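You operate a simulated robot arm through the tools that you are given. There is no shell and no other tool.

Carry out the task below with a simulated two-armed robot. There is one attempt and no reset: what you move stays moved.

TASK
Swap the green module in the checker for the orange one and press check once.
Fine: stand the green one on the bench; the carriage ends pushed home. Set down upright: what you pick out. Where these are worked on the way, their far stop is far enough and under half their travel is too little: teal carriage.

The check looks at the end state, three seconds after you hand in, the way a careful person would. Anything else that was tipped, shoved, dropped, spilled or broken makes it a failure.

THE ROBOT
Two 7-joint arms with fingered hands on one trunk that stands fixed in place. Base frame: the origin is at the foot of the trunk, x ahead of it, y to its left, z up. Readings come in cm, degrees, newtons and seconds.
The left shoulder is at [2.3, 17.3, 148], the right one opposite. With the tool pointing down near the work surface each hand reaches from about 10 to 54 cm from the base axis, measured 20 degrees to its own side. Payload 3.5 kg a hand.
Tool frame (each hand has its own): the origin (TCP) lies between the finger pads and is the grasp point; the fingertips stand 3 cm ahead of it; z points along the fingers, y is the line along which they close. Largest opening 10.4 cm; the body of the gripper starts 3.5 cm behind the TCP. The gripper is a hand of 3 fingers: y runs from the thumb to the fingers, the wrist lies at [-1.5, -10.4, -17.8] in the tool frame, and closing takes about 1.5 s.
Orientation is told as [roll, pitch, yaw] about the base's x, y, z axes, in that order, counted from this pose: with the fingers straight down and the wrist toward the robot, the tool's x, y and z point along [0, 1, 0], [1, 0, 0] and [0, 0, -1] of the base frame.

THE INTERFACE
- The arms move only by the tool servo_tool. It takes "left_motion", "right_motion" or both (then of equal length, played together; a hand with none holds still); each is a list of rows, each a list of 2 entries, a list of its own where there are three numbers: the shift along the tool's x, y, z in m, then the turn, a rotation vector about the tool's x, y, z in degrees. In form: [[[dx, dy, dz], [rx, ry, rz]], ...]. A call has 1 to 20 rows; each row is the pose to reach, as a shift and turn from the pose commanded when the call began, along the tool's axes at that moment. "left_gripper" and "right_gripper" are, for a hand that has rows, the finger opening in m, from 0 to 0.104, set as the call begins (left out, the last holds). A row lasts 0.2 s, in which the tool goes at most 5 cm and 8.6 degrees; a call with a longer step from one row to the next is refused whole, and so is a gripper value outside its range. Where a pose cannot be reached the arm comes as near as it can. A force on the tool above 60 N (or 10 N above the force at the start of the call, whichever is more), or a blocked arm, ends the call early, and 0.2 s more pass. The fingers move at their own pace (about 7.2 cm/s each) and stop on an object; they squeeze with about 28 N. The grip force told is the motor's: it shows also when the fingers shut on nothing. Time passes only in rows, and 0.2 s behind the last, so rows that repeat a pose let the fingers close. It gives the time, the measured TCP pose, the force on the tool (base axes), the opening and the grip force at its end, in the units of the frame above (readings bear some noise), with the torque about the TCP (base axes, N m) and any sound that the robot's microphone picked up.
- Cameras (640 x 400 px; columns grow to the right, rows downward): "scene" is now at [7.49, -4.92, 164.09]; the picture's right is [-0.64, -0.77, 0.00], its down [-0.61, 0.51, -0.60] and it looks along [0.46, -0.38, -0.80] (base axes); focal length 327 px, centre (320, 200). "left" rides on the left gripper at [-6.4, -9.4, -11.7] in its tool frame; the picture's right is [-0.72, -0.33, 0.61], its down [0.64, -0.65, 0.40] and it looks along [0.27, 0.68, 0.68] (tool axes); focal length 238 px, centre (320, 200). "right" rides on the right gripper at [6.4, -9.4, -11.7] in its tool frame; the picture's right is [-0.72, 0.33, -0.61], its down [-0.64, -0.65, 0.40] and it looks along [-0.27, 0.68, 0.68] (tool axes); focal length 238 px, centre (320, 200). There is no depth. A picture from a camera that has moved, and an enlarged one, comes with that camera's place and axes in the base frame and with its lens. The place of the scene camera against the robot may be out by one fixed shift of up to 2.5 cm in any direction.
- grab_frame(camera): a new picture of that camera. No time passes.
- move_column(by): slides the trunk up (or, below 0, down) by that many cm; the arms and the scene camera ride with it, the base frame stays. It gives what a move gives, with no picture.
- finger_targets(index, middle, thumb_bend, thumb_turn, hand): sets how far each is bent, from 0 (flat) to 1 (curled in); at 0.3 the hand is open as for a grip, at 0.7 the pads meet at the TCP. One left out holds its place. A second passes; each finger stops where it meets its share of the squeeze, and holds until it gets a number again. A gripper value or a shape takes the hand back. It gives what a move gives, with no picture; readings hold the bend of each and the force on the fingers (four entries, about 0 where the hand has none), thumb and palm. thumb_turn goes from beside the hand (0) to across from the fingers (1), as for a grip.
- set_grasp(shape, hand): the hand has 3 fingers and takes this shape, open, in about a second: jaw (thumb against the fingers, like two jaws); tri (thumb and two fingers); tip (a fingertip pinch); poke (one finger out to press); point (the index stretched); flat (the hand flat); cup (the hand cupped); fist (a fist). The gripper value then closes the fingers along that shape, each until it touches; the sizes above hold for jaw. It gives what a move gives, with no picture.
- turn_head(pan, tilt): turns the head with the scene camera to pan (to the left, within 86 degrees either way) and tilt (down, from -29 to 69), counted from straight ahead of the robot. It gives what a move gives.
- close_up(camera, box): a new picture of the part [left, top, right, bottom] of that camera's present view, enlarged. No time passes.
- hand_in(): hands the job in; it is judged then, once.

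Nothing tells you positions but the pictures and the camera data. Unless the task says otherwise, let go and move clear before handing in.

The tools are called after ">>>" as a command line: name --argument value ..., lists and objects as JSON in quotes. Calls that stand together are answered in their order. servo_tool: Moves the arms, as the interface text tells. Its arguments: {"type":"object","properties":{"left_motion":{"type":"array","items":{"type":"array"}},"left_gripper":{"type":"number"},"right_motion":{"type":"array","items":{"type":"array"}},"right_gripper":{"type":"number"}},"required":[]} The other tools are called the same way: move_column (by) slides the trunk up or down; set_grasp (shape, hand) gives the hand a shape; finger_targets (index, middle, thumb_bend, thumb_turn, hand) moves the fingers one by one; turn_head (pan, tilt) turns the head that bears the scene camera; grab_frame (camera) takes a picture; close_up (camera, box) takes an enlarged picture of a part of a camera's view; hand_in () hands the job in.

At the start:

```text
t: 0.0
left_position: [50.73, -7.15, 128.29]
left_ee_rot: [0.0, 0.0, 0.1]
left_force: [0.2, -0.8, 0.6]
left_torque: [-0.01, 0.01, 0.0]
left_opening: 10.36
left_gripper_force: 0.1
left_shape: jaw
left_bend: [0.3, 0.3, 0.3, 0.98]
left_finger forces: [0.0, 0.1, 0.1, 0.0, 0.1, 0.0]
right_position: [24.53, -32.78, 111.51]
right_ee_rot: [0.0, 0.1, 0.1]
right_force: [-0.7, 0.3, 0.0]
right_torque: [-0.02, 0.01, -0.02]
right_opening: 10.39
right_gripper_force: 0.1
right_shape: jaw
right_bend: [0.3, 0.3, 0.3, 0.98]
right_finger forces: [0.0, 0.0, 0.1, 0.0, 0.0, 0.1]
trunk travel left (down, up): [-57.4, 18.0]
head pan, tilt: [-39.8, 53.1]
```

scene: 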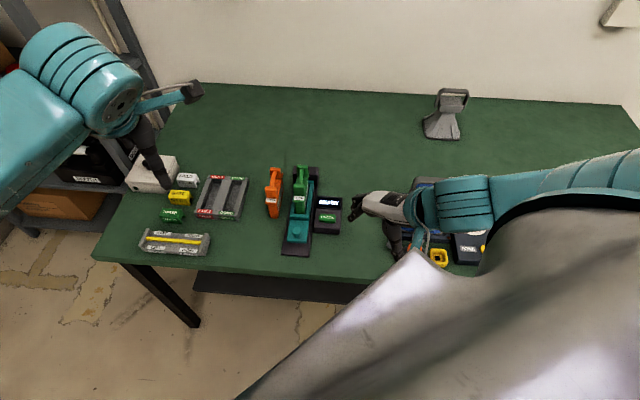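
right: 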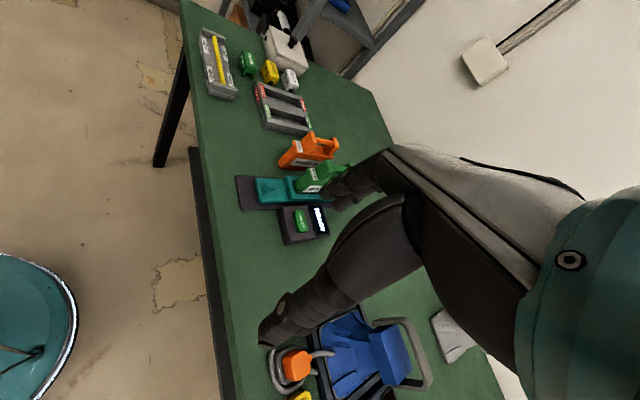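
left: 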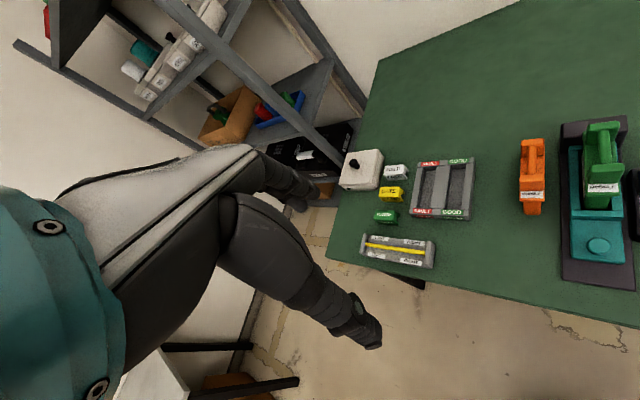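

I see a green bench with a teal carriage holding a green module, an orange module beside it, and a dark checker box with a green button. I will look closer before moving.

>>> close_up --camera "scene" --box '[240, 140, 360, 270]'

>>> close_up --camera "left" --box '[480, 100, 640, 300]'

>>> close_up --camera "right" --box '[220, 110, 400, 260]'

>>> grab_frame --camera "scene"

```text
3.08 times, centred on (300, 205) of scene
camera zoom: at [7.49, -4.92, 164.09], right [-0.64, -0.77, 0.0], down [-0.61, 0.51, -0.6], along [0.46, -0.38, -0.8], focal length 1005 px, centre (382, 185)
```

zoom: 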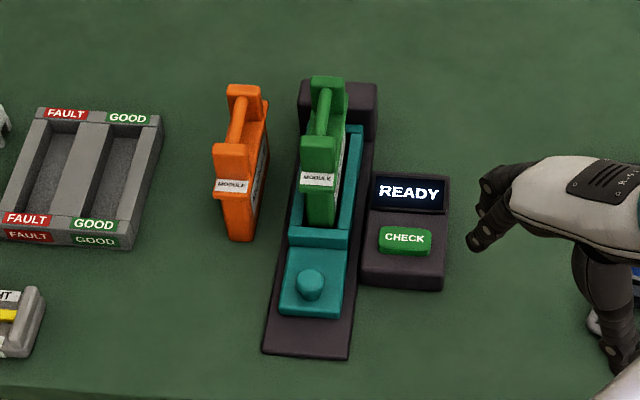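

```text
2.00 times, centred on (560, 200) of left
camera zoom: at [41.28, -13.41, 139.85], right [-0.33, -0.72, -0.61], down [-0.65, 0.64, -0.4], along [0.68, 0.27, -0.68], focal length 477 px, centre (-160, 200)
```

zoom: 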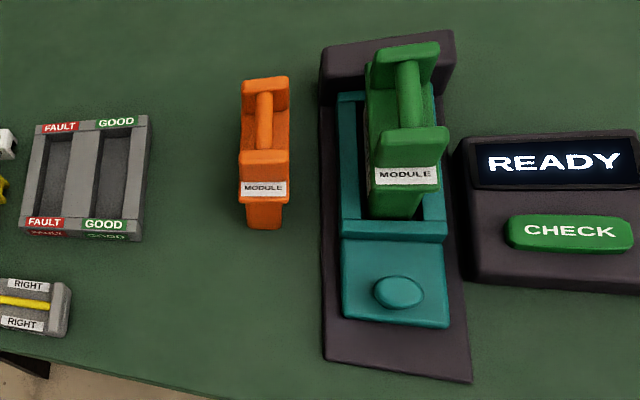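

```text
2.67 times, centred on (310, 185) of right
camera zoom: at [15.19, -26.28, 123.28], right [0.33, -0.72, 0.61], down [-0.65, -0.64, -0.4], along [0.68, -0.27, -0.68], focal length 636 px, centre (347, 240)
```

zoom: 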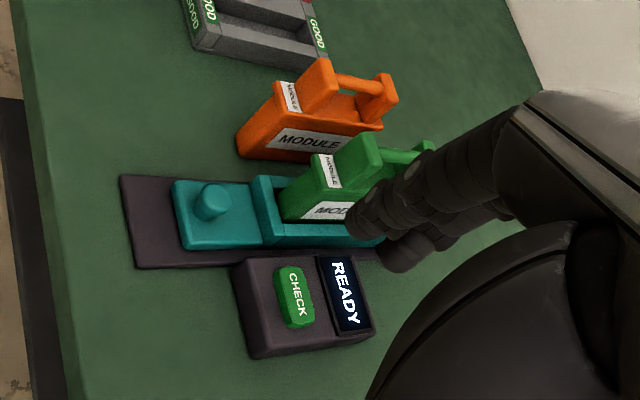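

```text
taken
camera scene: at [7.49, -4.92, 164.09], right [-0.64, -0.77, 0.0], down [-0.61, 0.51, -0.6], along [0.46, -0.38, -0.8], focal length 327 px, centre (320, 200)
```

scene: 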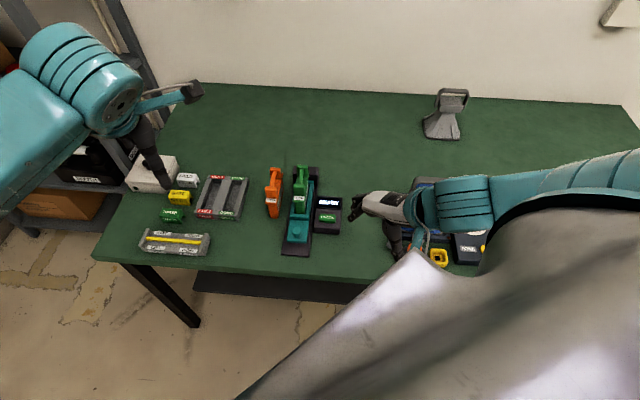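

The button seems to lie near (46, -40, 84), the orange module near (62, -33) and the bench top near z 80, with the bench turned about -45 degrees. Next I check the surroundings of the right arm and the bench edges.

>>> close_up --camera "scene" --box '[340, 160, 520, 280]'

>>> close_up --camera "scene" --box '[80, 80, 300, 280]'

>>> grab_frame --camera "right"

>>> grab_frame --camera "left"

```text
3.33 times, centred on (430, 220) of scene
camera zoom: at [7.49, -4.92, 164.09], right [-0.64, -0.77, 0.0], down [-0.61, 0.51, -0.6], along [0.46, -0.38, -0.8], focal length 1089 px, centre (-47, 133)
```

zoom: 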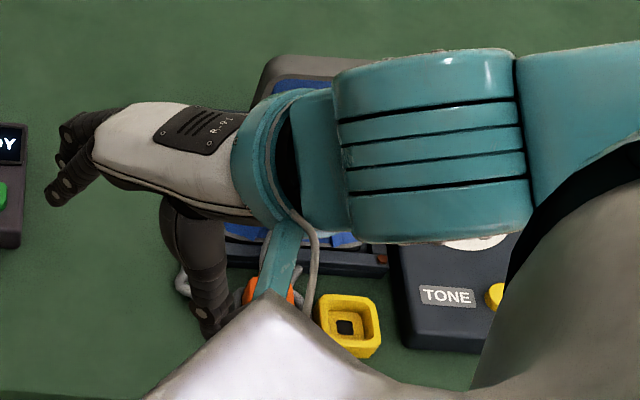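

```text
2.00 times, centred on (190, 180) of scene
camera zoom: at [7.49, -4.92, 164.09], right [-0.64, -0.77, 0.0], down [-0.61, 0.51, -0.6], along [0.46, -0.38, -0.8], focal length 654 px, centre (580, 240)
```

zoom: 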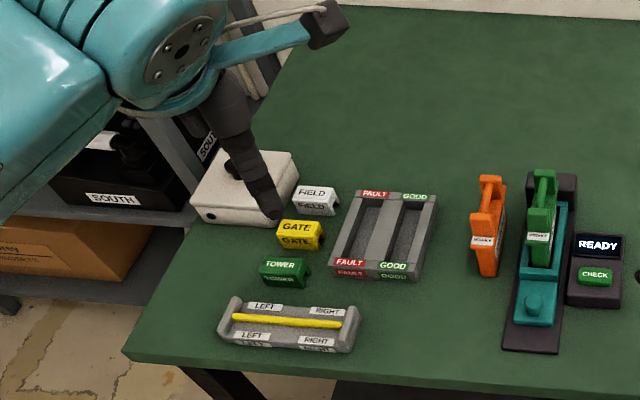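

```text
taken
camera right: at [15.19, -26.28, 123.28], right [0.33, -0.72, 0.61], down [-0.65, -0.64, -0.4], along [0.68, -0.27, -0.68], focal length 238 px, centre (320, 200)
```

right: 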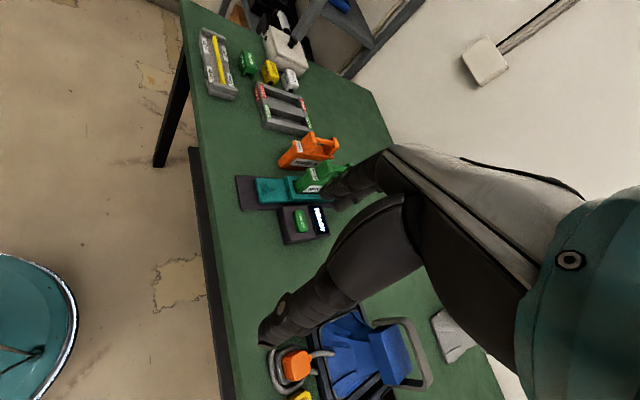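

```text
taken
camera left: at [41.28, -13.41, 139.85], right [-0.33, -0.72, -0.61], down [-0.65, 0.64, -0.4], along [0.68, 0.27, -0.68], focal length 238 px, centre (320, 200)
```

left: 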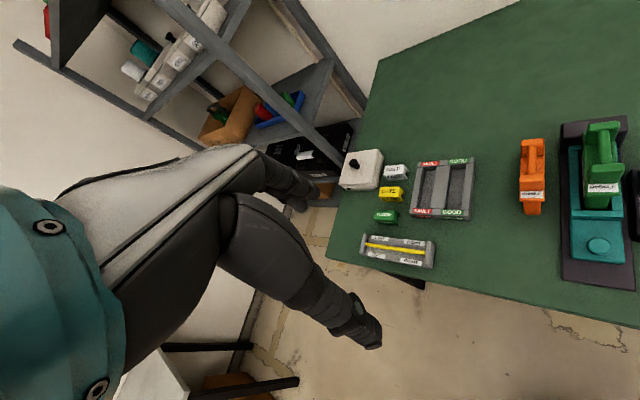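

The space above the checker is clear, and the caddy, TONE box and yellow part lie under the right arm, so I keep that arm high. I now bring the right hand above the fixture turned 45 degrees, and turn the left hand into an observer looking at the fixture.

>>> servo_tool --left_motion '[[[-0.0007, -0.01475, 0.00525], [0, 0, 6.667]], [[-0.0014, -0.0295, 0.0105], [0, 0, 13.333]], [[-0.0021, -0.04425, 0.01575], [0, 0, 20]], [[-0.0028, -0.059, 0.021], [0, 0, 26.667]], [[-0.0035, -0.07375, 0.02625], [0, 0, 33.333]], [[-0.0042, -0.0885, 0.0315], [0, 0, 40]], [[-0.0049, -0.10325, 0.03675], [0, 0, 46.667]], [[-0.0056, -0.118, 0.042], [0, 0, 53.333]], [[-0.0063, -0.13275, 0.04725], [0, 0, 60]], [[-0.007, -0.1475, 0.0525], [0, 0, 66.667]], [[-0.0077, -0.16225, 0.05775], [0, 0, 73.333]], [[-0.0085, -0.177, 0.063], [0, 0, 80]]]' --right_motion '[[[-0.0043, 0.0146, -0.0071], [0, 0, -3.75]], [[-0.0086, 0.0292, -0.0142], [0, 0, -7.5]], [[-0.0129, 0.0438, -0.0213], [0, 0, -11.25]], [[-0.0172, 0.0584, -0.0284], [0, 0, -15]], [[-0.0215, 0.073, -0.0355], [0, 0, -18.75]], [[-0.0258, 0.0876, -0.0426], [0, 0, -22.5]], [[-0.0301, 0.1022, -0.0497], [0, 0, -26.25]], [[-0.0344, 0.1168, -0.0568], [0, 0, -30]], [[-0.0387, 0.1314, -0.0639], [0, 0, -33.75]], [[-0.043, 0.146, -0.071], [0, 0, -37.5]], [[-0.0473, 0.1606, -0.0781], [0, 0, -41.25]], [[-0.052, 0.175, -0.085], [0, 0, -45]]]'

```text
t: 2.6
left_position: [33.08, -7.73, 121.89]
left_ee_rot: [0.0, 0.0, -80.1]
left_force: [0.8, -0.4, 0.1]
left_torque: [0.0, -0.03, 0.0]
left_opening: 10.35
left_gripper_force: 0.1
left_shape: jaw
left_bend: [0.3, 0.3, 0.3, 0.98]
left_finger forces: [0.0, 0.1, 0.0, 0.0, 0.0, 0.0]
right_position: [42.15, -37.83, 120.22]
right_ee_rot: [-0.1, 0.0, 45.1]
right_force: [0.4, 0.6, 0.0]
right_torque: [-0.01, -0.01, 0.01]
right_opening: 10.36
right_gripper_force: 0.1
right_shape: jaw
right_bend: [0.3, 0.3, 0.3, 0.98]
right_finger forces: [0.0, 0.1, 0.1, 0.0, 0.1, 0.1]
trunk travel left (down, up): [-57.4, 18.0]
head pan, tilt: [-39.8, 53.1]
```

Both hands reached their poses. I now look from all three cameras.

>>> grab_frame --camera "scene"

>>> grab_frame --camera "left"

>>> grab_frame --camera "right"

```text
taken
camera scene: at [7.53, -4.91, 164.08], right [-0.64, -0.77, 0.0], down [-0.61, 0.51, -0.6], along [0.46, -0.38, -0.8], focal length 327 px, centre (320, 200)
```

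scene: 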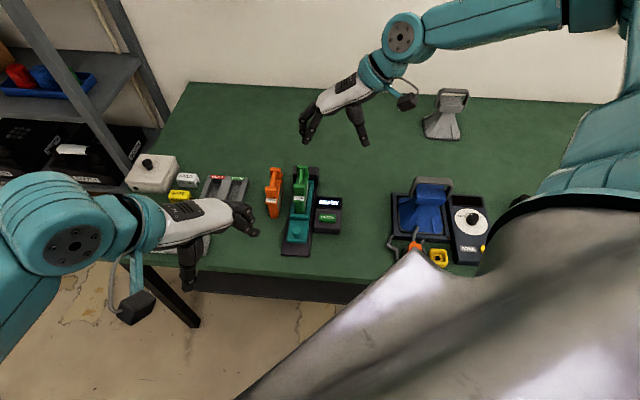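

```text
taken
camera left: at [25.13, 0.33, 133.52], right [-0.76, 0.2, -0.61], down [0.52, 0.75, -0.4], along [0.38, -0.63, -0.68], focal length 238 px, centre (320, 200)
```

left: 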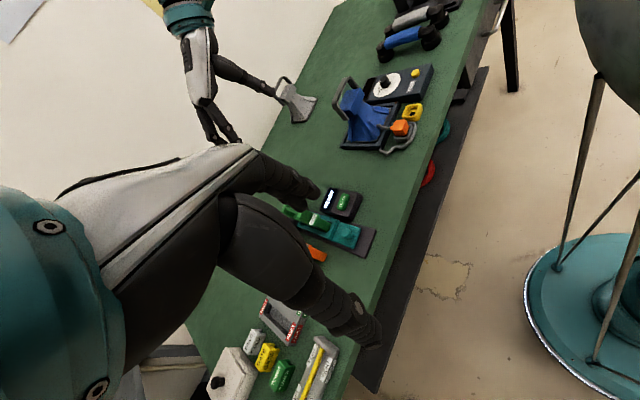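

```text
taken
camera right: at [31.02, -39.97, 131.82], right [0.74, -0.28, 0.61], down [-0.01, -0.91, -0.4], along [0.67, 0.3, -0.68], focal length 238 px, centre (320, 200)
```

right: 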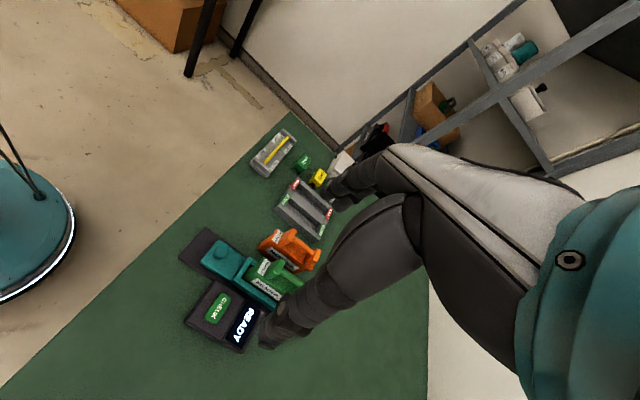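

The right arm's elbow rides high and clear. The left hand blocks its own view, so I turn it back a little and move it further left.

>>> servo_tool --left_motion '[[[0.0172, -0.0267, -0.005], [0, 0, -6.25]], [[0.0343, -0.0534, -0.01], [0, 0, -12.5]], [[0.0515, -0.08, -0.015], [0, 0, -18.75]], [[0.0686, -0.1067, -0.02], [0, 0, -25]]]'

>>> grab_frame --camera "left"

>>> close_up --camera "scene" --box '[245, 150, 355, 265]'

>>> close_up --camera "right" --box '[160, 200, 340, 360]'

```text
t: 3.6
left_position: [37.99, 3.96, 123.88]
left_ee_rot: [0.0, 0.0, -54.9]
left_force: [-0.1, -0.4, 0.0]
left_torque: [0.0, 0.04, 0.02]
left_opening: 10.37
left_gripper_force: 0.0
left_shape: jaw
left_bend: [0.3, 0.3, 0.3, 0.98]
left_finger forces: [0.0, 0.0, 0.0, 0.0, 0.0, 0.1]
right_position: [42.07, -37.8, 120.1]
right_ee_rot: [-0.1, 0.0, 45.2]
right_force: [1.7, 0.3, 0.2]
right_torque: [0.02, -0.01, 0.01]
right_opening: 10.39
right_gripper_force: 0.1
right_shape: jaw
right_bend: [0.3, 0.3, 0.3, 0.98]
right_finger forces: [0.0, 0.0, 0.0, 0.0, 0.0, 0.0]
trunk travel left (down, up): [-57.4, 18.0]
head pan, tilt: [-39.8, 53.1]
```

```text
taken
camera left: at [27.28, 8.05, 135.58], right [-0.78, -0.15, -0.61], down [0.15, 0.9, -0.4], along [0.61, -0.41, -0.68], focal length 238 px, centre (320, 200)
```

left: 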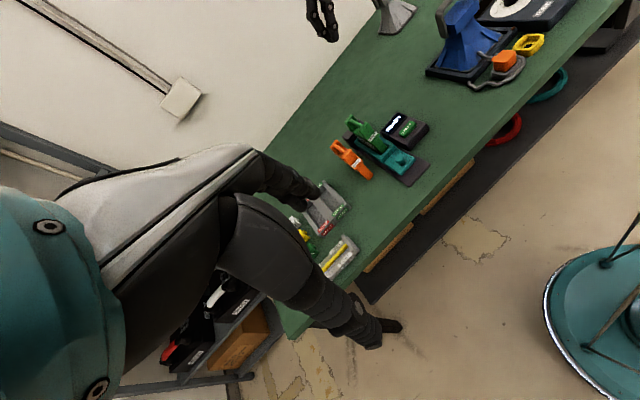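

```text
3.48 times, centred on (300, 208) of scene
camera zoom: at [7.47, -4.82, 164.09], right [-0.64, -0.77, 0.0], down [-0.61, 0.51, -0.6], along [0.46, -0.38, -0.8], focal length 1136 px, centre (390, 174)
```

zoom: 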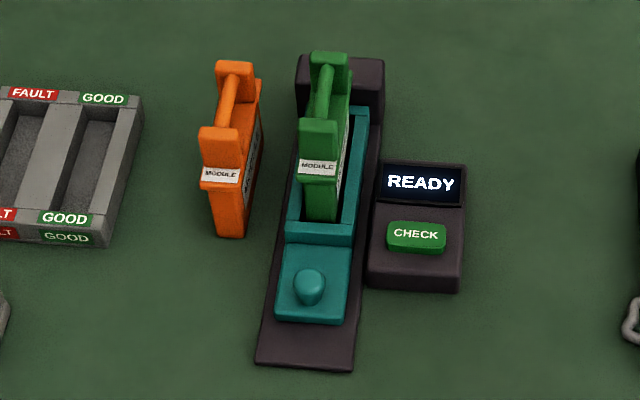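

```text
2.50 times, centred on (250, 280) of right
camera zoom: at [30.95, -39.89, 131.85], right [0.74, -0.28, 0.61], down [-0.01, -0.92, -0.4], along [0.67, 0.29, -0.68], focal length 596 px, centre (495, 0)
```

zoom: 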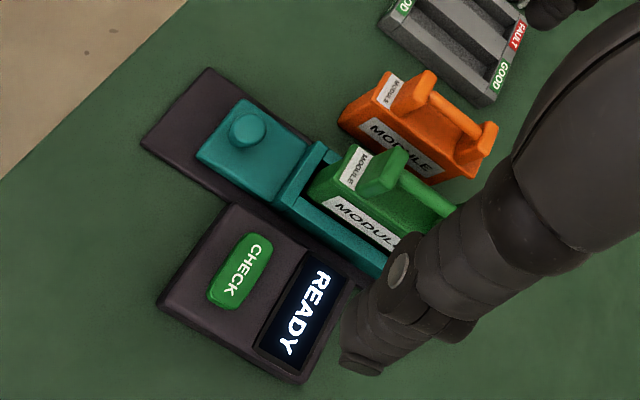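

The views are clear. I take an enlarged left-camera picture for triangulation.

>>> close_up --camera "left" --box '[310, 95, 450, 205]'

```text
3.64 times, centred on (380, 150) of left
camera zoom: at [27.28, 8.05, 135.58], right [-0.78, -0.15, -0.61], down [0.15, 0.9, -0.4], along [0.61, -0.41, -0.68], focal length 867 px, centre (102, 382)
```

zoom: 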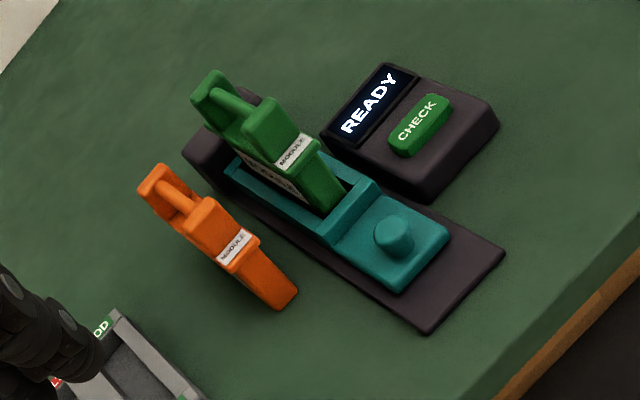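

I have good fixes: button about (46.0, -40.1, 83.5), knob top (47.5, -30.3, 84.9), base plate near edge from (46.7, -23.7) to (41.3, -29.3). Now I zoom in on the modules' shapes.

>>> close_up --camera "left" --box '[325, 105, 385, 185]'

>>> close_up --camera "scene" --box '[258, 158, 322, 225]'

>>> close_up --camera "right" --box '[240, 215, 330, 305]'

```text
5.00 times, centred on (355, 145) of left
camera zoom: at [27.28, 8.05, 135.58], right [-0.78, -0.15, -0.61], down [0.15, 0.9, -0.4], along [0.61, -0.41, -0.68], focal length 1192 px, centre (145, 475)
```

zoom: 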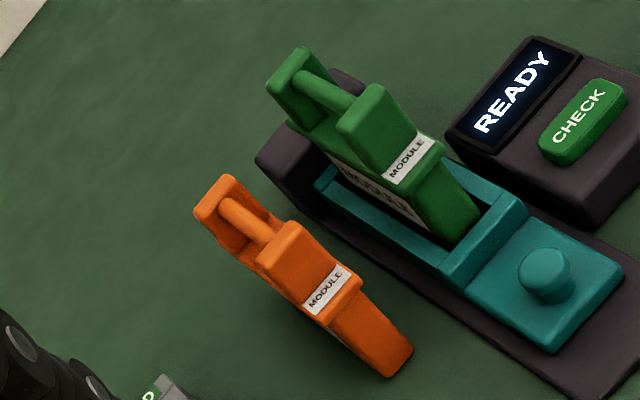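

```text
5.97 times, centred on (290, 192) of scene
camera zoom: at [7.47, -4.82, 164.09], right [-0.64, -0.77, 0.0], down [-0.61, 0.51, -0.6], along [0.46, -0.38, -0.8], focal length 1951 px, centre (499, 251)
```

zoom: 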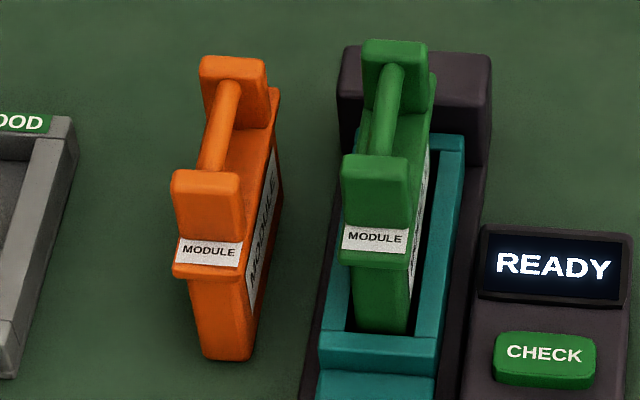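

```text
4.44 times, centred on (285, 260) of right
camera zoom: at [30.95, -39.89, 131.85], right [0.74, -0.28, 0.61], down [-0.01, -0.92, -0.4], along [0.67, 0.29, -0.68], focal length 1059 px, centre (476, -67)
```

zoom: 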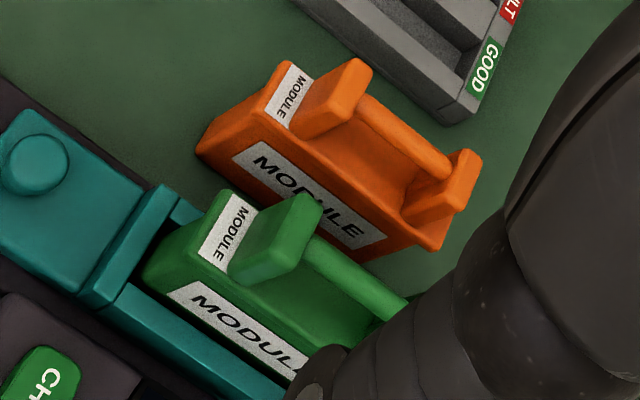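

The modules have a bar handle on two posts: orange bar centre about (62.2, -33.2, 91.5), green bar centre about (56.6, -38.9, 93.2), all running along the -45 degree direction. These are far out, so I raise both hands and then lower the trunk to gain reach.

>>> servo_tool --left_motion '[[[0, 0, -0.03], [0, 0, 0]], [[0, 0, -0.06], [0, 0, 0]], [[0, 0, -0.09], [0, 0, 0]], [[0, 0, -0.12], [0, 0, 0]]]' --right_motion '[[[0, 0, -0.03], [0, 0, 0]], [[0, 0, -0.06], [0, 0, 0]], [[0, 0, -0.09], [0, 0, 0]], [[0, 0, -0.12], [0, 0, 0]]]'

>>> move_column --by -14

>>> grab_frame --camera "scene"

>>> grab_frame --camera "right"

```text
t: 4.6
left_position: [37.96, 3.92, 135.9]
left_ee_rot: [0.0, 0.0, -55.0]
left_force: [-0.9, 0.0, 0.1]
left_torque: [0.0, 0.01, -0.01]
left_opening: 10.35
left_gripper_force: 0.0
left_shape: jaw
left_bend: [0.3, 0.3, 0.3, 0.98]
left_finger forces: [0.0, 0.0, 0.0, 0.0, 0.0, 0.0]
right_position: [42.21, -37.89, 132.14]
right_ee_rot: [0.0, 0.0, 45.1]
right_force: [-0.3, 0.1, 0.2]
right_torque: [-0.01, 0.01, -0.02]
right_opening: 10.4
right_gripper_force: 0.0
right_shape: jaw
right_bend: [0.3, 0.3, 0.3, 0.98]
right_finger forces: [0.0, 0.0, 0.1, 0.0, 0.0, 0.0]
trunk travel left (down, up): [-57.4, 18.0]
head pan, tilt: [-39.8, 53.1]
```

```text
t: 6.3
left_position: [37.91, 3.86, 121.95]
left_ee_rot: [0.0, 0.0, -55.1]
left_force: [0.5, 0.5, 0.4]
left_torque: [-0.02, 0.0, 0.01]
left_opening: 10.37
left_gripper_force: 0.1
left_shape: jaw
left_bend: [0.3, 0.3, 0.3, 0.98]
left_finger forces: [0.0, 0.0, 0.1, 0.0, 0.0, 0.0]
right_position: [42.02, -37.92, 118.16]
right_ee_rot: [0.0, 0.0, 45.1]
right_force: [-0.2, 0.2, 0.6]
right_torque: [0.02, 0.01, -0.03]
right_opening: 10.4
right_gripper_force: 0.1
right_shape: jaw
right_bend: [0.3, 0.3, 0.3, 0.98]
right_finger forces: [0.0, 0.0, 0.0, 0.0, 0.1, 0.0]
trunk travel left (down, up): [-43.4, 32.0]
head pan, tilt: [-39.8, 53.1]
```

```text
taken
camera scene: at [9.18, -4.91, 150.04], right [-0.64, -0.77, 0.0], down [-0.61, 0.51, -0.6], along [0.46, -0.38, -0.8], focal length 327 px, centre (320, 200)
```

scene: 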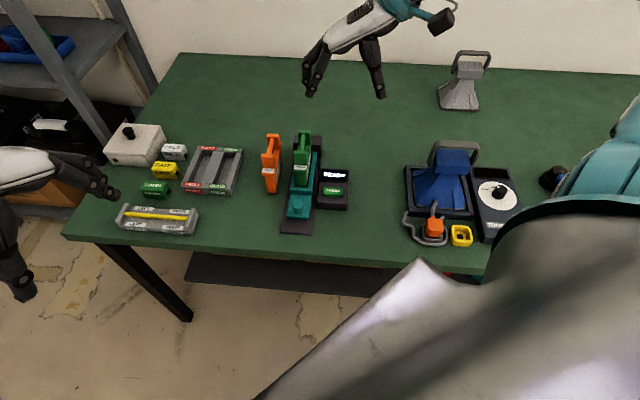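

```text
taken
camera right: at [30.92, -39.97, 129.82], right [0.74, -0.28, 0.61], down [-0.01, -0.92, -0.4], along [0.67, 0.29, -0.68], focal length 238 px, centre (320, 200)
```

right: 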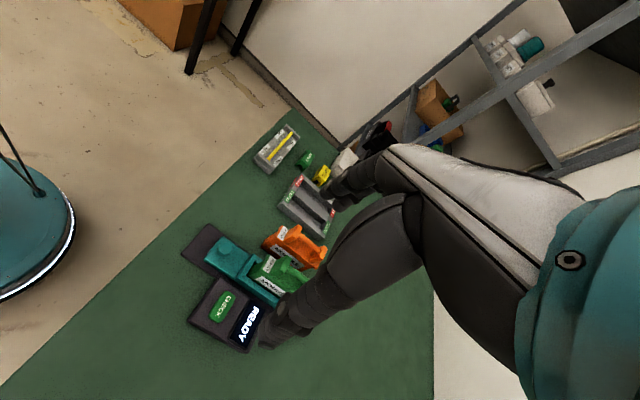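

The lowering goes cleanly. I lower another 14 cm.

>>> move_column --by -14

>>> grab_frame --camera "scene"

>>> grab_frame --camera "left"

>>> grab_frame --camera "right"

```text
t: 7.9
left_position: [37.92, 4.07, 107.92]
left_ee_rot: [0.1, 0.0, -55.0]
left_force: [-0.1, -0.1, -1.4]
left_torque: [0.04, -0.01, 0.0]
left_opening: 10.38
left_gripper_force: 0.0
left_shape: jaw
left_bend: [0.3, 0.3, 0.3, 0.98]
left_finger forces: [0.1, 0.1, 0.1, 0.1, 0.1, 0.0]
right_position: [42.06, -37.95, 104.07]
right_ee_rot: [-0.1, 0.1, 45.0]
right_force: [-0.2, 0.4, -0.5]
right_torque: [0.01, -0.02, 0.02]
right_opening: 10.38
right_gripper_force: 0.1
right_shape: jaw
right_bend: [0.3, 0.3, 0.3, 0.98]
right_finger forces: [0.1, 0.0, 0.0, 0.0, 0.0, 0.0]
trunk travel left (down, up): [-29.4, 46.0]
head pan, tilt: [-39.8, 53.1]
```

```text
taken
camera scene: at [13.2, -4.91, 135.89], right [-0.64, -0.77, 0.0], down [-0.61, 0.51, -0.6], along [0.46, -0.38, -0.8], focal length 327 px, centre (320, 200)
```

scene: 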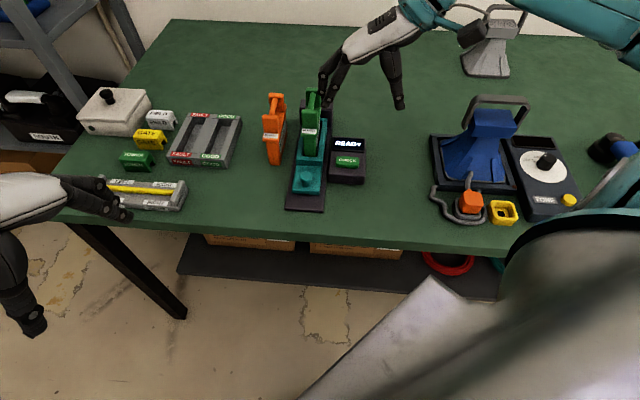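

```text
taken
camera left: at [27.22, 7.89, 119.58], right [-0.78, -0.14, -0.61], down [0.15, 0.9, -0.4], along [0.61, -0.41, -0.68], focal length 238 px, centre (320, 200)
```

left: 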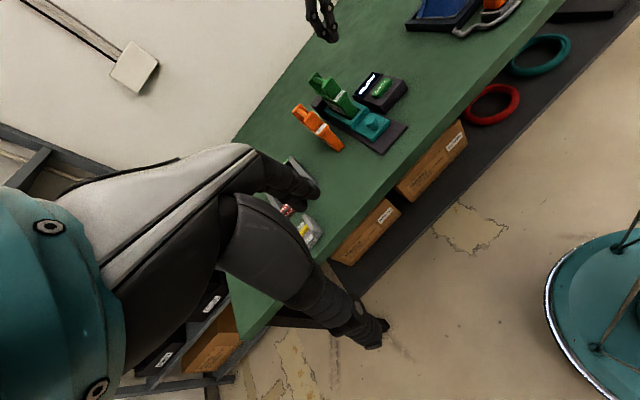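

```text
taken
camera right: at [30.91, -39.97, 115.83], right [0.74, -0.28, 0.61], down [-0.01, -0.92, -0.4], along [0.67, 0.29, -0.68], focal length 238 px, centre (320, 200)
```

right: 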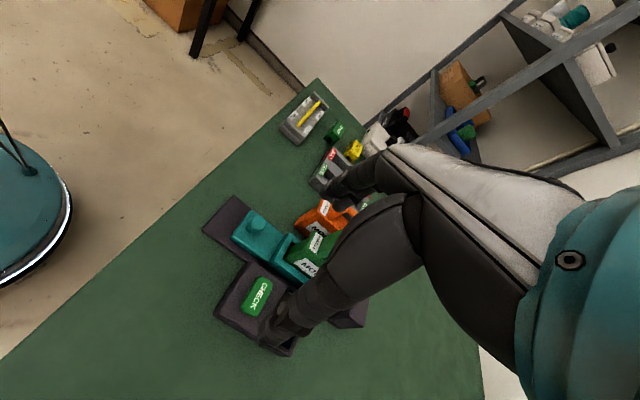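

Everything is still in place. Now I bring the right hand over the carriage knob with the fingers half closed, staying above it.

>>> servo_tool --right_motion '[[[0.003, 0.019, 0.014], [0, 0, 0]], [[0.006, 0.038, 0.03], [0, 0, 0]], [[0.009, 0.057, 0.046], [0, 0, 0]], [[0.012, 0.075, 0.062], [0, 0, 0]], [[0.0156, 0.0926, 0.078], [0, 0, 0]]]' --right_gripper 0.06

>>> close_up --camera "scene" --box '[240, 80, 400, 230]'

>>> close_up --camera "left" --box '[280, 50, 430, 170]'

>>> grab_frame --camera "right"

```text
t: 9.1
left_position: [38.03, 3.88, 107.9]
left_ee_rot: [0.0, 0.0, -54.9]
left_force: [0.1, 0.6, 0.2]
left_torque: [0.03, 0.0, -0.01]
left_opening: 10.37
left_gripper_force: 0.0
left_shape: jaw
left_bend: [0.3, 0.3, 0.3, 0.98]
left_finger forces: [0.1, 0.0, 0.1, 0.1, 0.1, 0.1]
right_position: [47.58, -30.31, 96.26]
right_ee_rot: [0.0, 0.0, 45.0]
right_force: [-0.3, 0.1, -0.1]
right_torque: [0.0, -0.01, -0.04]
right_opening: 6.03
right_gripper_force: 0.0
right_shape: jaw
right_bend: [0.74, 0.41, 0.66, 1.0]
right_finger forces: [0.0, 0.0, 0.0, 0.1, 0.0, 0.0]
trunk travel left (down, up): [-29.4, 46.0]
head pan, tilt: [-39.8, 53.1]
```

```text
2.67 times, centred on (320, 155) of scene
camera zoom: at [13.28, -4.9, 135.87], right [-0.64, -0.77, 0.0], down [-0.61, 0.51, -0.6], along [0.46, -0.38, -0.8], focal length 871 px, centre (320, 320)
```

zoom: 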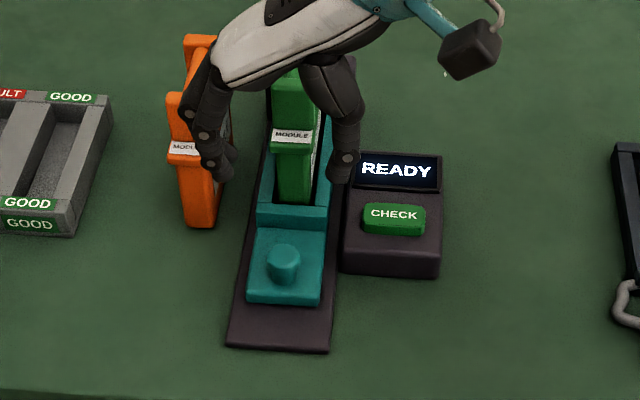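

```text
3.33 times, centred on (355, 110) of left
camera zoom: at [27.31, 7.9, 119.53], right [-0.78, -0.15, -0.61], down [0.15, 0.9, -0.4], along [0.61, -0.41, -0.68], focal length 794 px, centre (203, 500)
```

zoom: 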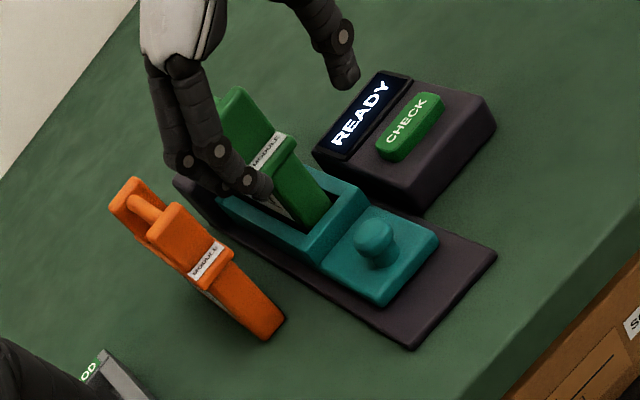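

```text
taken
camera right: at [36.47, -32.28, 107.95], right [0.74, -0.28, 0.61], down [-0.01, -0.91, -0.4], along [0.67, 0.29, -0.68], focal length 238 px, centre (320, 200)
```

right: 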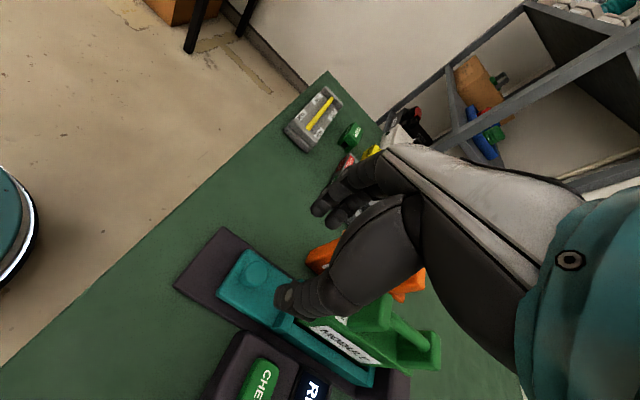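

The hand is centred over the knob with fingertips about 3.1 cm below the TCP. I lower so the tips come just below the knob top, then check.

>>> servo_tool --right_motion '[[[0, 0, 0.018], [0, 0, 0]], [[0, 0, 0.036], [0, 0, 0]], [[0, 0, 0.054], [0, 0, 0]], [[0, 0, 0.07], [0, 0, 0]], [[0, 0, 0.082], [0, 0, 0]], [[0, 0, 0.092], [0, 0, 0]]]'

>>> close_up --camera "scene" --box '[270, 130, 370, 220]'

>>> close_up --camera "left" --box '[320, 75, 420, 165]'

>>> close_up --camera "right" --box '[160, 180, 400, 360]'

```text
t: 10.5
left_position: [37.98, 3.91, 107.95]
left_ee_rot: [0.0, 0.0, -55.0]
left_force: [0.0, 0.5, 0.1]
left_torque: [0.0, -0.01, -0.04]
left_opening: 10.36
left_gripper_force: 0.0
left_shape: jaw
left_bend: [0.3, 0.3, 0.3, 0.98]
left_finger forces: [0.0, 0.1, 0.0, 0.1, 0.1, 0.1]
right_position: [47.59, -30.26, 87.15]
right_ee_rot: [-0.1, 0.0, 45.1]
right_force: [-0.5, 0.2, -0.1]
right_torque: [0.01, 0.01, 0.03]
right_opening: 6.03
right_gripper_force: 0.1
right_shape: jaw
right_bend: [0.74, 0.41, 0.66, 1.0]
right_finger forces: [0.0, 0.0, 0.0, 0.0, 0.1, 0.0]
trunk travel left (down, up): [-29.4, 46.0]
head pan, tilt: [-39.8, 53.1]
```

```text
4.44 times, centred on (320, 175) of scene
camera zoom: at [13.25, -4.92, 135.87], right [-0.64, -0.77, 0.0], down [-0.61, 0.51, -0.6], along [0.46, -0.38, -0.8], focal length 1452 px, centre (320, 311)
```

zoom: 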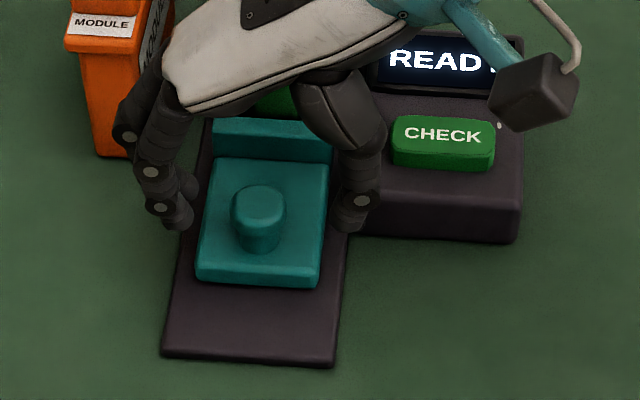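

```text
4.44 times, centred on (370, 120) of left
camera zoom: at [27.28, 7.88, 119.55], right [-0.78, -0.15, -0.61], down [0.15, 0.9, -0.4], along [0.61, -0.41, -0.68], focal length 1059 px, centre (98, 556)
```

zoom: 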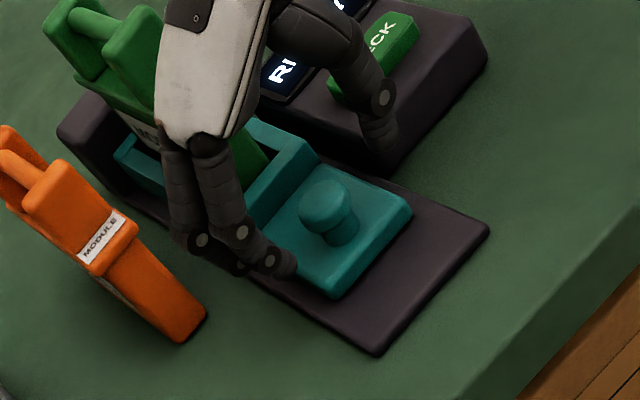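

```text
2.22 times, centred on (280, 270) of right
camera zoom: at [36.42, -32.34, 98.72], right [0.74, -0.28, 0.61], down [-0.01, -0.92, -0.4], along [0.67, 0.29, -0.68], focal length 530 px, centre (409, 44)
```

zoom: 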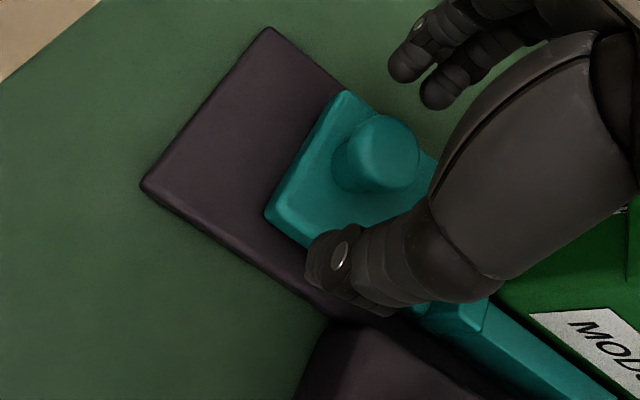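

The knob sits midway between thumb and fingertips. I lower another 0.6 cm and close on the knob.

>>> servo_tool --right_motion '[[[0, 0, 0.003], [0, 0, 0]], [[0, 0, 0.006], [0, 0, 0]], [[0, 0, 0.006], [0, 0, 0]]]'

>>> servo_tool --right_motion '[[[0, 0, 0], [0, 0, 0]], [[0, 0, 0], [0, 0, 0]], [[0, 0, 0], [0, 0, 0]], [[0, 0, 0], [0, 0, 0]], [[0, 0, 0], [0, 0, 0]], [[0, 0, 0], [0, 0, 0]], [[0, 0, 0], [0, 0, 0]]]' --right_gripper 0.0

>>> close_up --camera "scene" --box '[270, 130, 370, 220]'

>>> close_up --camera "left" --box '[320, 75, 420, 165]'

>>> close_up --camera "right" --box '[160, 180, 400, 360]'

```text
t: 11.3
left_position: [37.95, 3.84, 107.99]
left_ee_rot: [-0.1, 0.0, -54.9]
left_force: [0.3, -0.7, 0.2]
left_torque: [0.01, 0.01, 0.04]
left_opening: 10.39
left_gripper_force: 0.1
left_shape: jaw
left_bend: [0.3, 0.3, 0.3, 0.98]
left_finger forces: [0.1, 0.0, 0.0, 0.0, 0.1, 0.0]
right_position: [47.52, -30.22, 86.47]
right_ee_rot: [0.0, -0.1, 45.1]
right_force: [-0.2, 0.5, -0.1]
right_torque: [-0.02, 0.01, -0.02]
right_opening: 6.04
right_gripper_force: 0.1
right_shape: jaw
right_bend: [0.74, 0.41, 0.66, 1.0]
right_finger forces: [0.0, 0.0, 0.0, 0.0, 0.1, 0.0]
trunk travel left (down, up): [-29.4, 46.0]
head pan, tilt: [-39.8, 53.1]
```

```text
t: 12.9
left_position: [38.11, 3.84, 107.97]
left_ee_rot: [0.0, 0.0, -55.0]
left_force: [-0.1, 1.0, -0.7]
left_torque: [0.0, -0.01, -0.03]
left_opening: 10.34
left_gripper_force: 0.0
left_shape: jaw
left_bend: [0.3, 0.3, 0.3, 0.98]
left_finger forces: [0.0, 0.0, 0.1, 0.1, 0.0, 0.0]
right_position: [47.55, -30.13, 86.37]
right_ee_rot: [-0.1, 0.1, 45.0]
right_force: [-2.1, 1.3, -2.8]
right_torque: [0.05, 0.08, -0.02]
right_opening: 1.78
right_gripper_force: 28.1
right_shape: jaw
right_bend: [0.73, 0.58, 0.74, 1.0]
right_finger forces: [14.9, 9.3, 0.0, 0.0, 24.2, 0.0]
trunk travel left (down, up): [-29.4, 46.0]
head pan, tilt: [-39.8, 53.1]
```

```text
4.44 times, centred on (320, 175) of scene
camera zoom: at [13.23, -4.91, 135.87], right [-0.64, -0.77, 0.0], down [-0.61, 0.51, -0.6], along [0.46, -0.38, -0.8], focal length 1452 px, centre (320, 311)
```

zoom: 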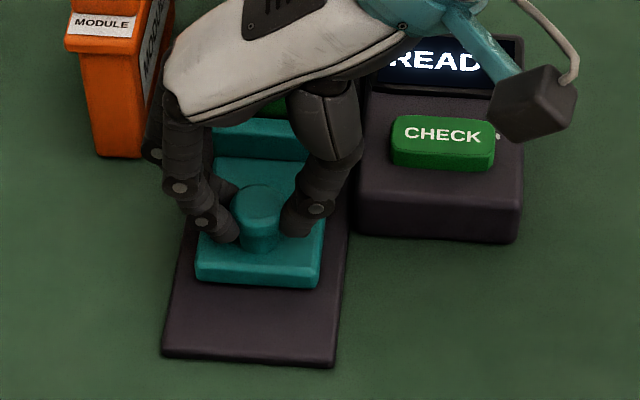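

```text
4.44 times, centred on (370, 120) of left
camera zoom: at [27.26, 7.9, 119.55], right [-0.78, -0.15, -0.61], down [0.15, 0.9, -0.4], along [0.61, -0.41, -0.68], focal length 1059 px, centre (98, 556)
```

zoom: 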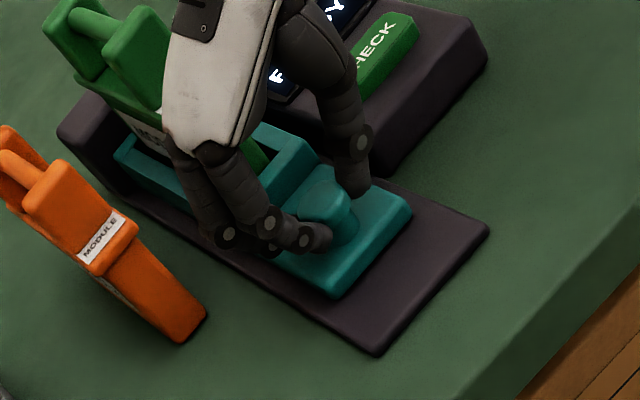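

```text
2.22 times, centred on (280, 270) of right
camera zoom: at [36.4, -32.33, 98.19], right [0.74, -0.28, 0.61], down [-0.01, -0.92, -0.4], along [0.67, 0.29, -0.68], focal length 530 px, centre (409, 44)
```

zoom: 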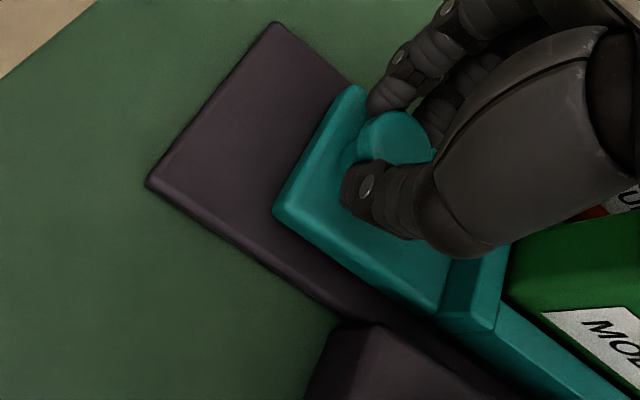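

The knob is gripped firmly. I pull it slowly toward the near edge (tool +x) by 3 cm and check.

>>> servo_tool --right_motion '[[[0.006, 0, 0], [0, 0, 0]], [[0.012, 0, 0], [0, 0, 0]], [[0.018, 0, 0], [0, 0, 0]], [[0.024, 0, 0], [0, 0, 0]], [[0.03, 0, 0], [0, 0, 0]]]'

>>> close_up --camera "scene" --box '[240, 110, 380, 240]'

>>> close_up --camera "left" --box '[290, 55, 430, 175]'

```text
t: 14.1
left_position: [37.97, 3.84, 107.81]
left_ee_rot: [0.0, 0.0, -55.0]
left_force: [-0.3, 0.0, 0.4]
left_torque: [0.01, 0.03, 0.01]
left_opening: 10.38
left_gripper_force: 0.0
left_shape: jaw
left_bend: [0.3, 0.3, 0.3, 0.98]
left_finger forces: [0.1, 0.0, 0.0, 0.0, 0.0, 0.0]
right_position: [45.44, -28.04, 86.45]
right_ee_rot: [0.0, 0.1, 45.1]
right_force: [-0.5, -1.4, -0.5]
right_torque: [-0.02, 0.03, 0.01]
right_opening: 1.79
right_gripper_force: 27.4
right_shape: jaw
right_bend: [0.73, 0.58, 0.74, 1.0]
right_finger forces: [13.4, 10.2, 0.0, 0.0, 24.7, 0.0]
trunk travel left (down, up): [-29.4, 46.0]
head pan, tilt: [-39.8, 53.1]
```

```text
3.08 times, centred on (310, 175) of scene
camera zoom: at [13.26, -4.92, 135.87], right [-0.64, -0.77, 0.0], down [-0.61, 0.51, -0.6], along [0.46, -0.38, -0.8], focal length 1005 px, centre (351, 277)
```

zoom: 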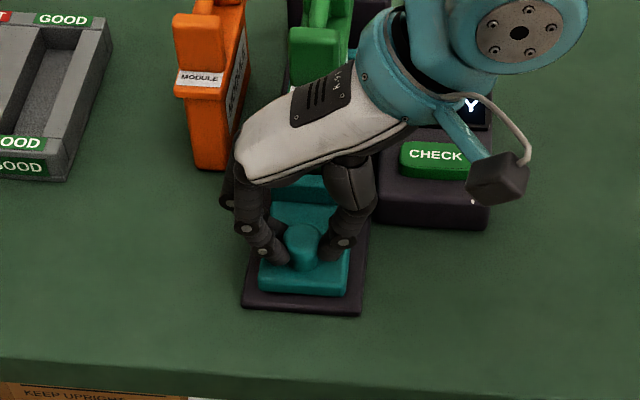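

```text
3.33 times, centred on (360, 115) of left
camera zoom: at [27.28, 7.89, 119.55], right [-0.78, -0.15, -0.61], down [0.15, 0.9, -0.4], along [0.61, -0.41, -0.68], focal length 794 px, centre (187, 483)
```

zoom: 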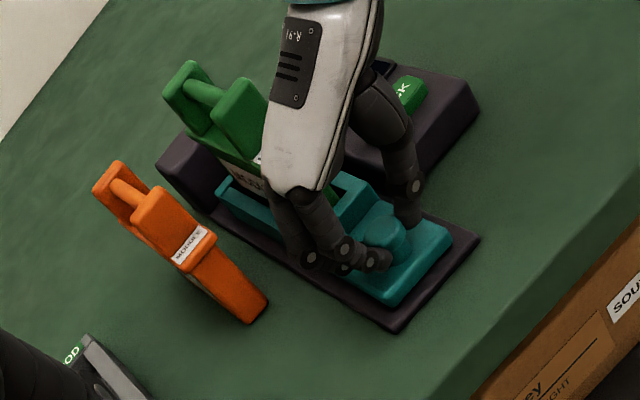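

The carriage follows with little force. I keep pulling in small steps toward its stop.

>>> servo_tool --right_motion '[[[0.004, 0, 0], [0, 0, 0]], [[0.008, 0, 0], [0, 0, 0]], [[0.012, 0, 0], [0, 0, 0]], [[0.016, 0, 0], [0, 0, 0]], [[0.02, 0, 0], [0, 0, 0]]]'

>>> close_up --camera "scene" --box '[240, 110, 380, 240]'

>>> close_up --camera "left" --box '[290, 55, 430, 175]'

```text
t: 15.3
left_position: [37.9, 3.87, 107.9]
left_ee_rot: [0.0, 0.0, -55.0]
left_force: [0.2, -1.0, 0.3]
left_torque: [0.0, -0.01, -0.02]
left_opening: 10.33
left_gripper_force: 0.0
left_shape: jaw
left_bend: [0.3, 0.3, 0.3, 0.98]
left_finger forces: [0.1, 0.1, 0.1, 0.0, 0.0, 0.0]
right_position: [43.98, -26.67, 86.47]
right_ee_rot: [-0.1, -0.1, 45.1]
right_force: [1.8, 1.7, -2.9]
right_torque: [0.08, -0.01, 0.03]
right_opening: 1.79
right_gripper_force: 28.2
right_shape: jaw
right_bend: [0.73, 0.58, 0.74, 1.0]
right_finger forces: [14.9, 11.0, 0.0, 0.0, 23.5, 0.0]
trunk travel left (down, up): [-29.4, 46.0]
head pan, tilt: [-39.8, 53.1]
```

```text
3.08 times, centred on (310, 175) of scene
camera zoom: at [13.28, -4.9, 135.87], right [-0.64, -0.77, 0.0], down [-0.61, 0.51, -0.6], along [0.46, -0.38, -0.8], focal length 1005 px, centre (351, 277)
```

zoom: 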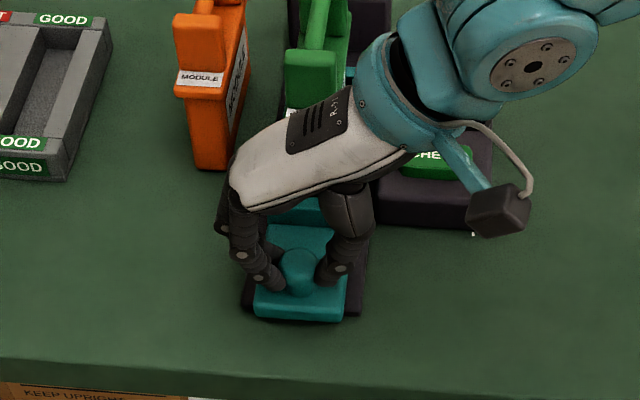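

```text
3.33 times, centred on (360, 115) of left
camera zoom: at [27.3, 7.9, 119.54], right [-0.78, -0.15, -0.61], down [0.15, 0.9, -0.4], along [0.61, -0.41, -0.68], focal length 794 px, centre (187, 483)
```

zoom: 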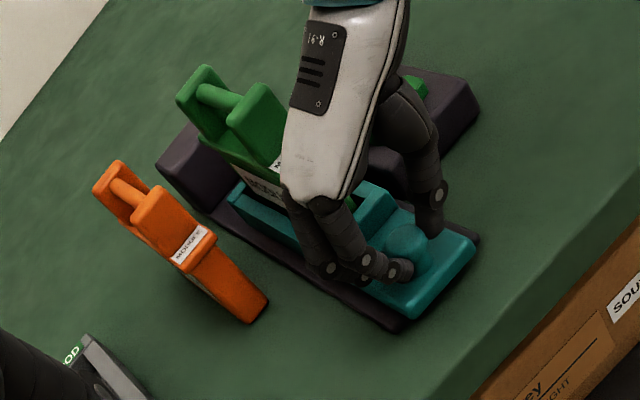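

The carriage has moved about 5 cm and still follows. I continue gently, watching for the stop.

>>> servo_tool --right_motion '[[[0.004, 0, 0], [0, 0, 0]], [[0.008, 0, 0], [0, 0, 0]], [[0.012, 0, 0], [0, 0, 0]], [[0.016, 0, 0], [0, 0, 0]], [[0.02, 0, 0], [0, 0, 0]]]'

>>> close_up --camera "scene" --box '[240, 110, 380, 240]'

>>> close_up --camera "left" --box '[290, 55, 430, 175]'

```text
t: 16.5
left_position: [38.01, 3.92, 107.89]
left_ee_rot: [0.0, 0.0, -55.1]
left_force: [-0.7, -0.6, -0.2]
left_torque: [0.03, 0.03, 0.02]
left_opening: 10.36
left_gripper_force: 0.0
left_shape: jaw
left_bend: [0.3, 0.3, 0.3, 0.98]
left_finger forces: [0.0, 0.0, 0.0, 0.1, 0.1, 0.0]
right_position: [42.47, -25.22, 86.51]
right_ee_rot: [0.1, 0.0, 45.1]
right_force: [1.1, 3.5, 0.1]
right_torque: [0.07, 0.0, 0.01]
right_opening: 1.38
right_gripper_force: 27.8
right_shape: jaw
right_bend: [0.75, 0.62, 0.8, 1.0]
right_finger forces: [0.0, 5.4, 0.0, 0.1, 0.1, 0.1]
trunk travel left (down, up): [-29.4, 46.0]
head pan, tilt: [-39.8, 53.1]
```

```text
3.08 times, centred on (310, 175) of scene
camera zoom: at [13.25, -4.89, 135.87], right [-0.64, -0.77, 0.0], down [-0.61, 0.51, -0.6], along [0.46, -0.38, -0.8], focal length 1005 px, centre (351, 277)
```

zoom: 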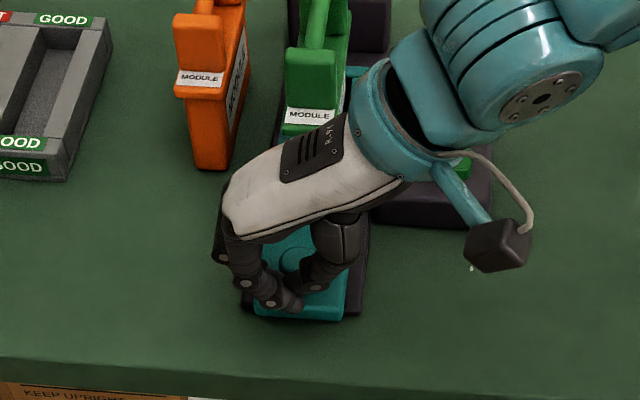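

```text
3.33 times, centred on (360, 115) of left
camera zoom: at [27.28, 7.91, 119.54], right [-0.78, -0.15, -0.61], down [0.15, 0.9, -0.4], along [0.61, -0.41, -0.68], focal length 794 px, centre (187, 483)
```

zoom: 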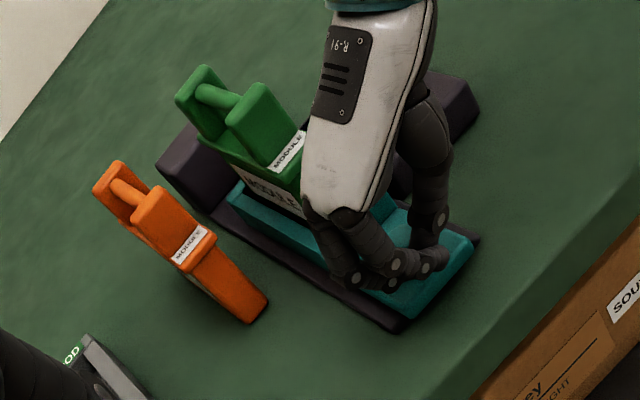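

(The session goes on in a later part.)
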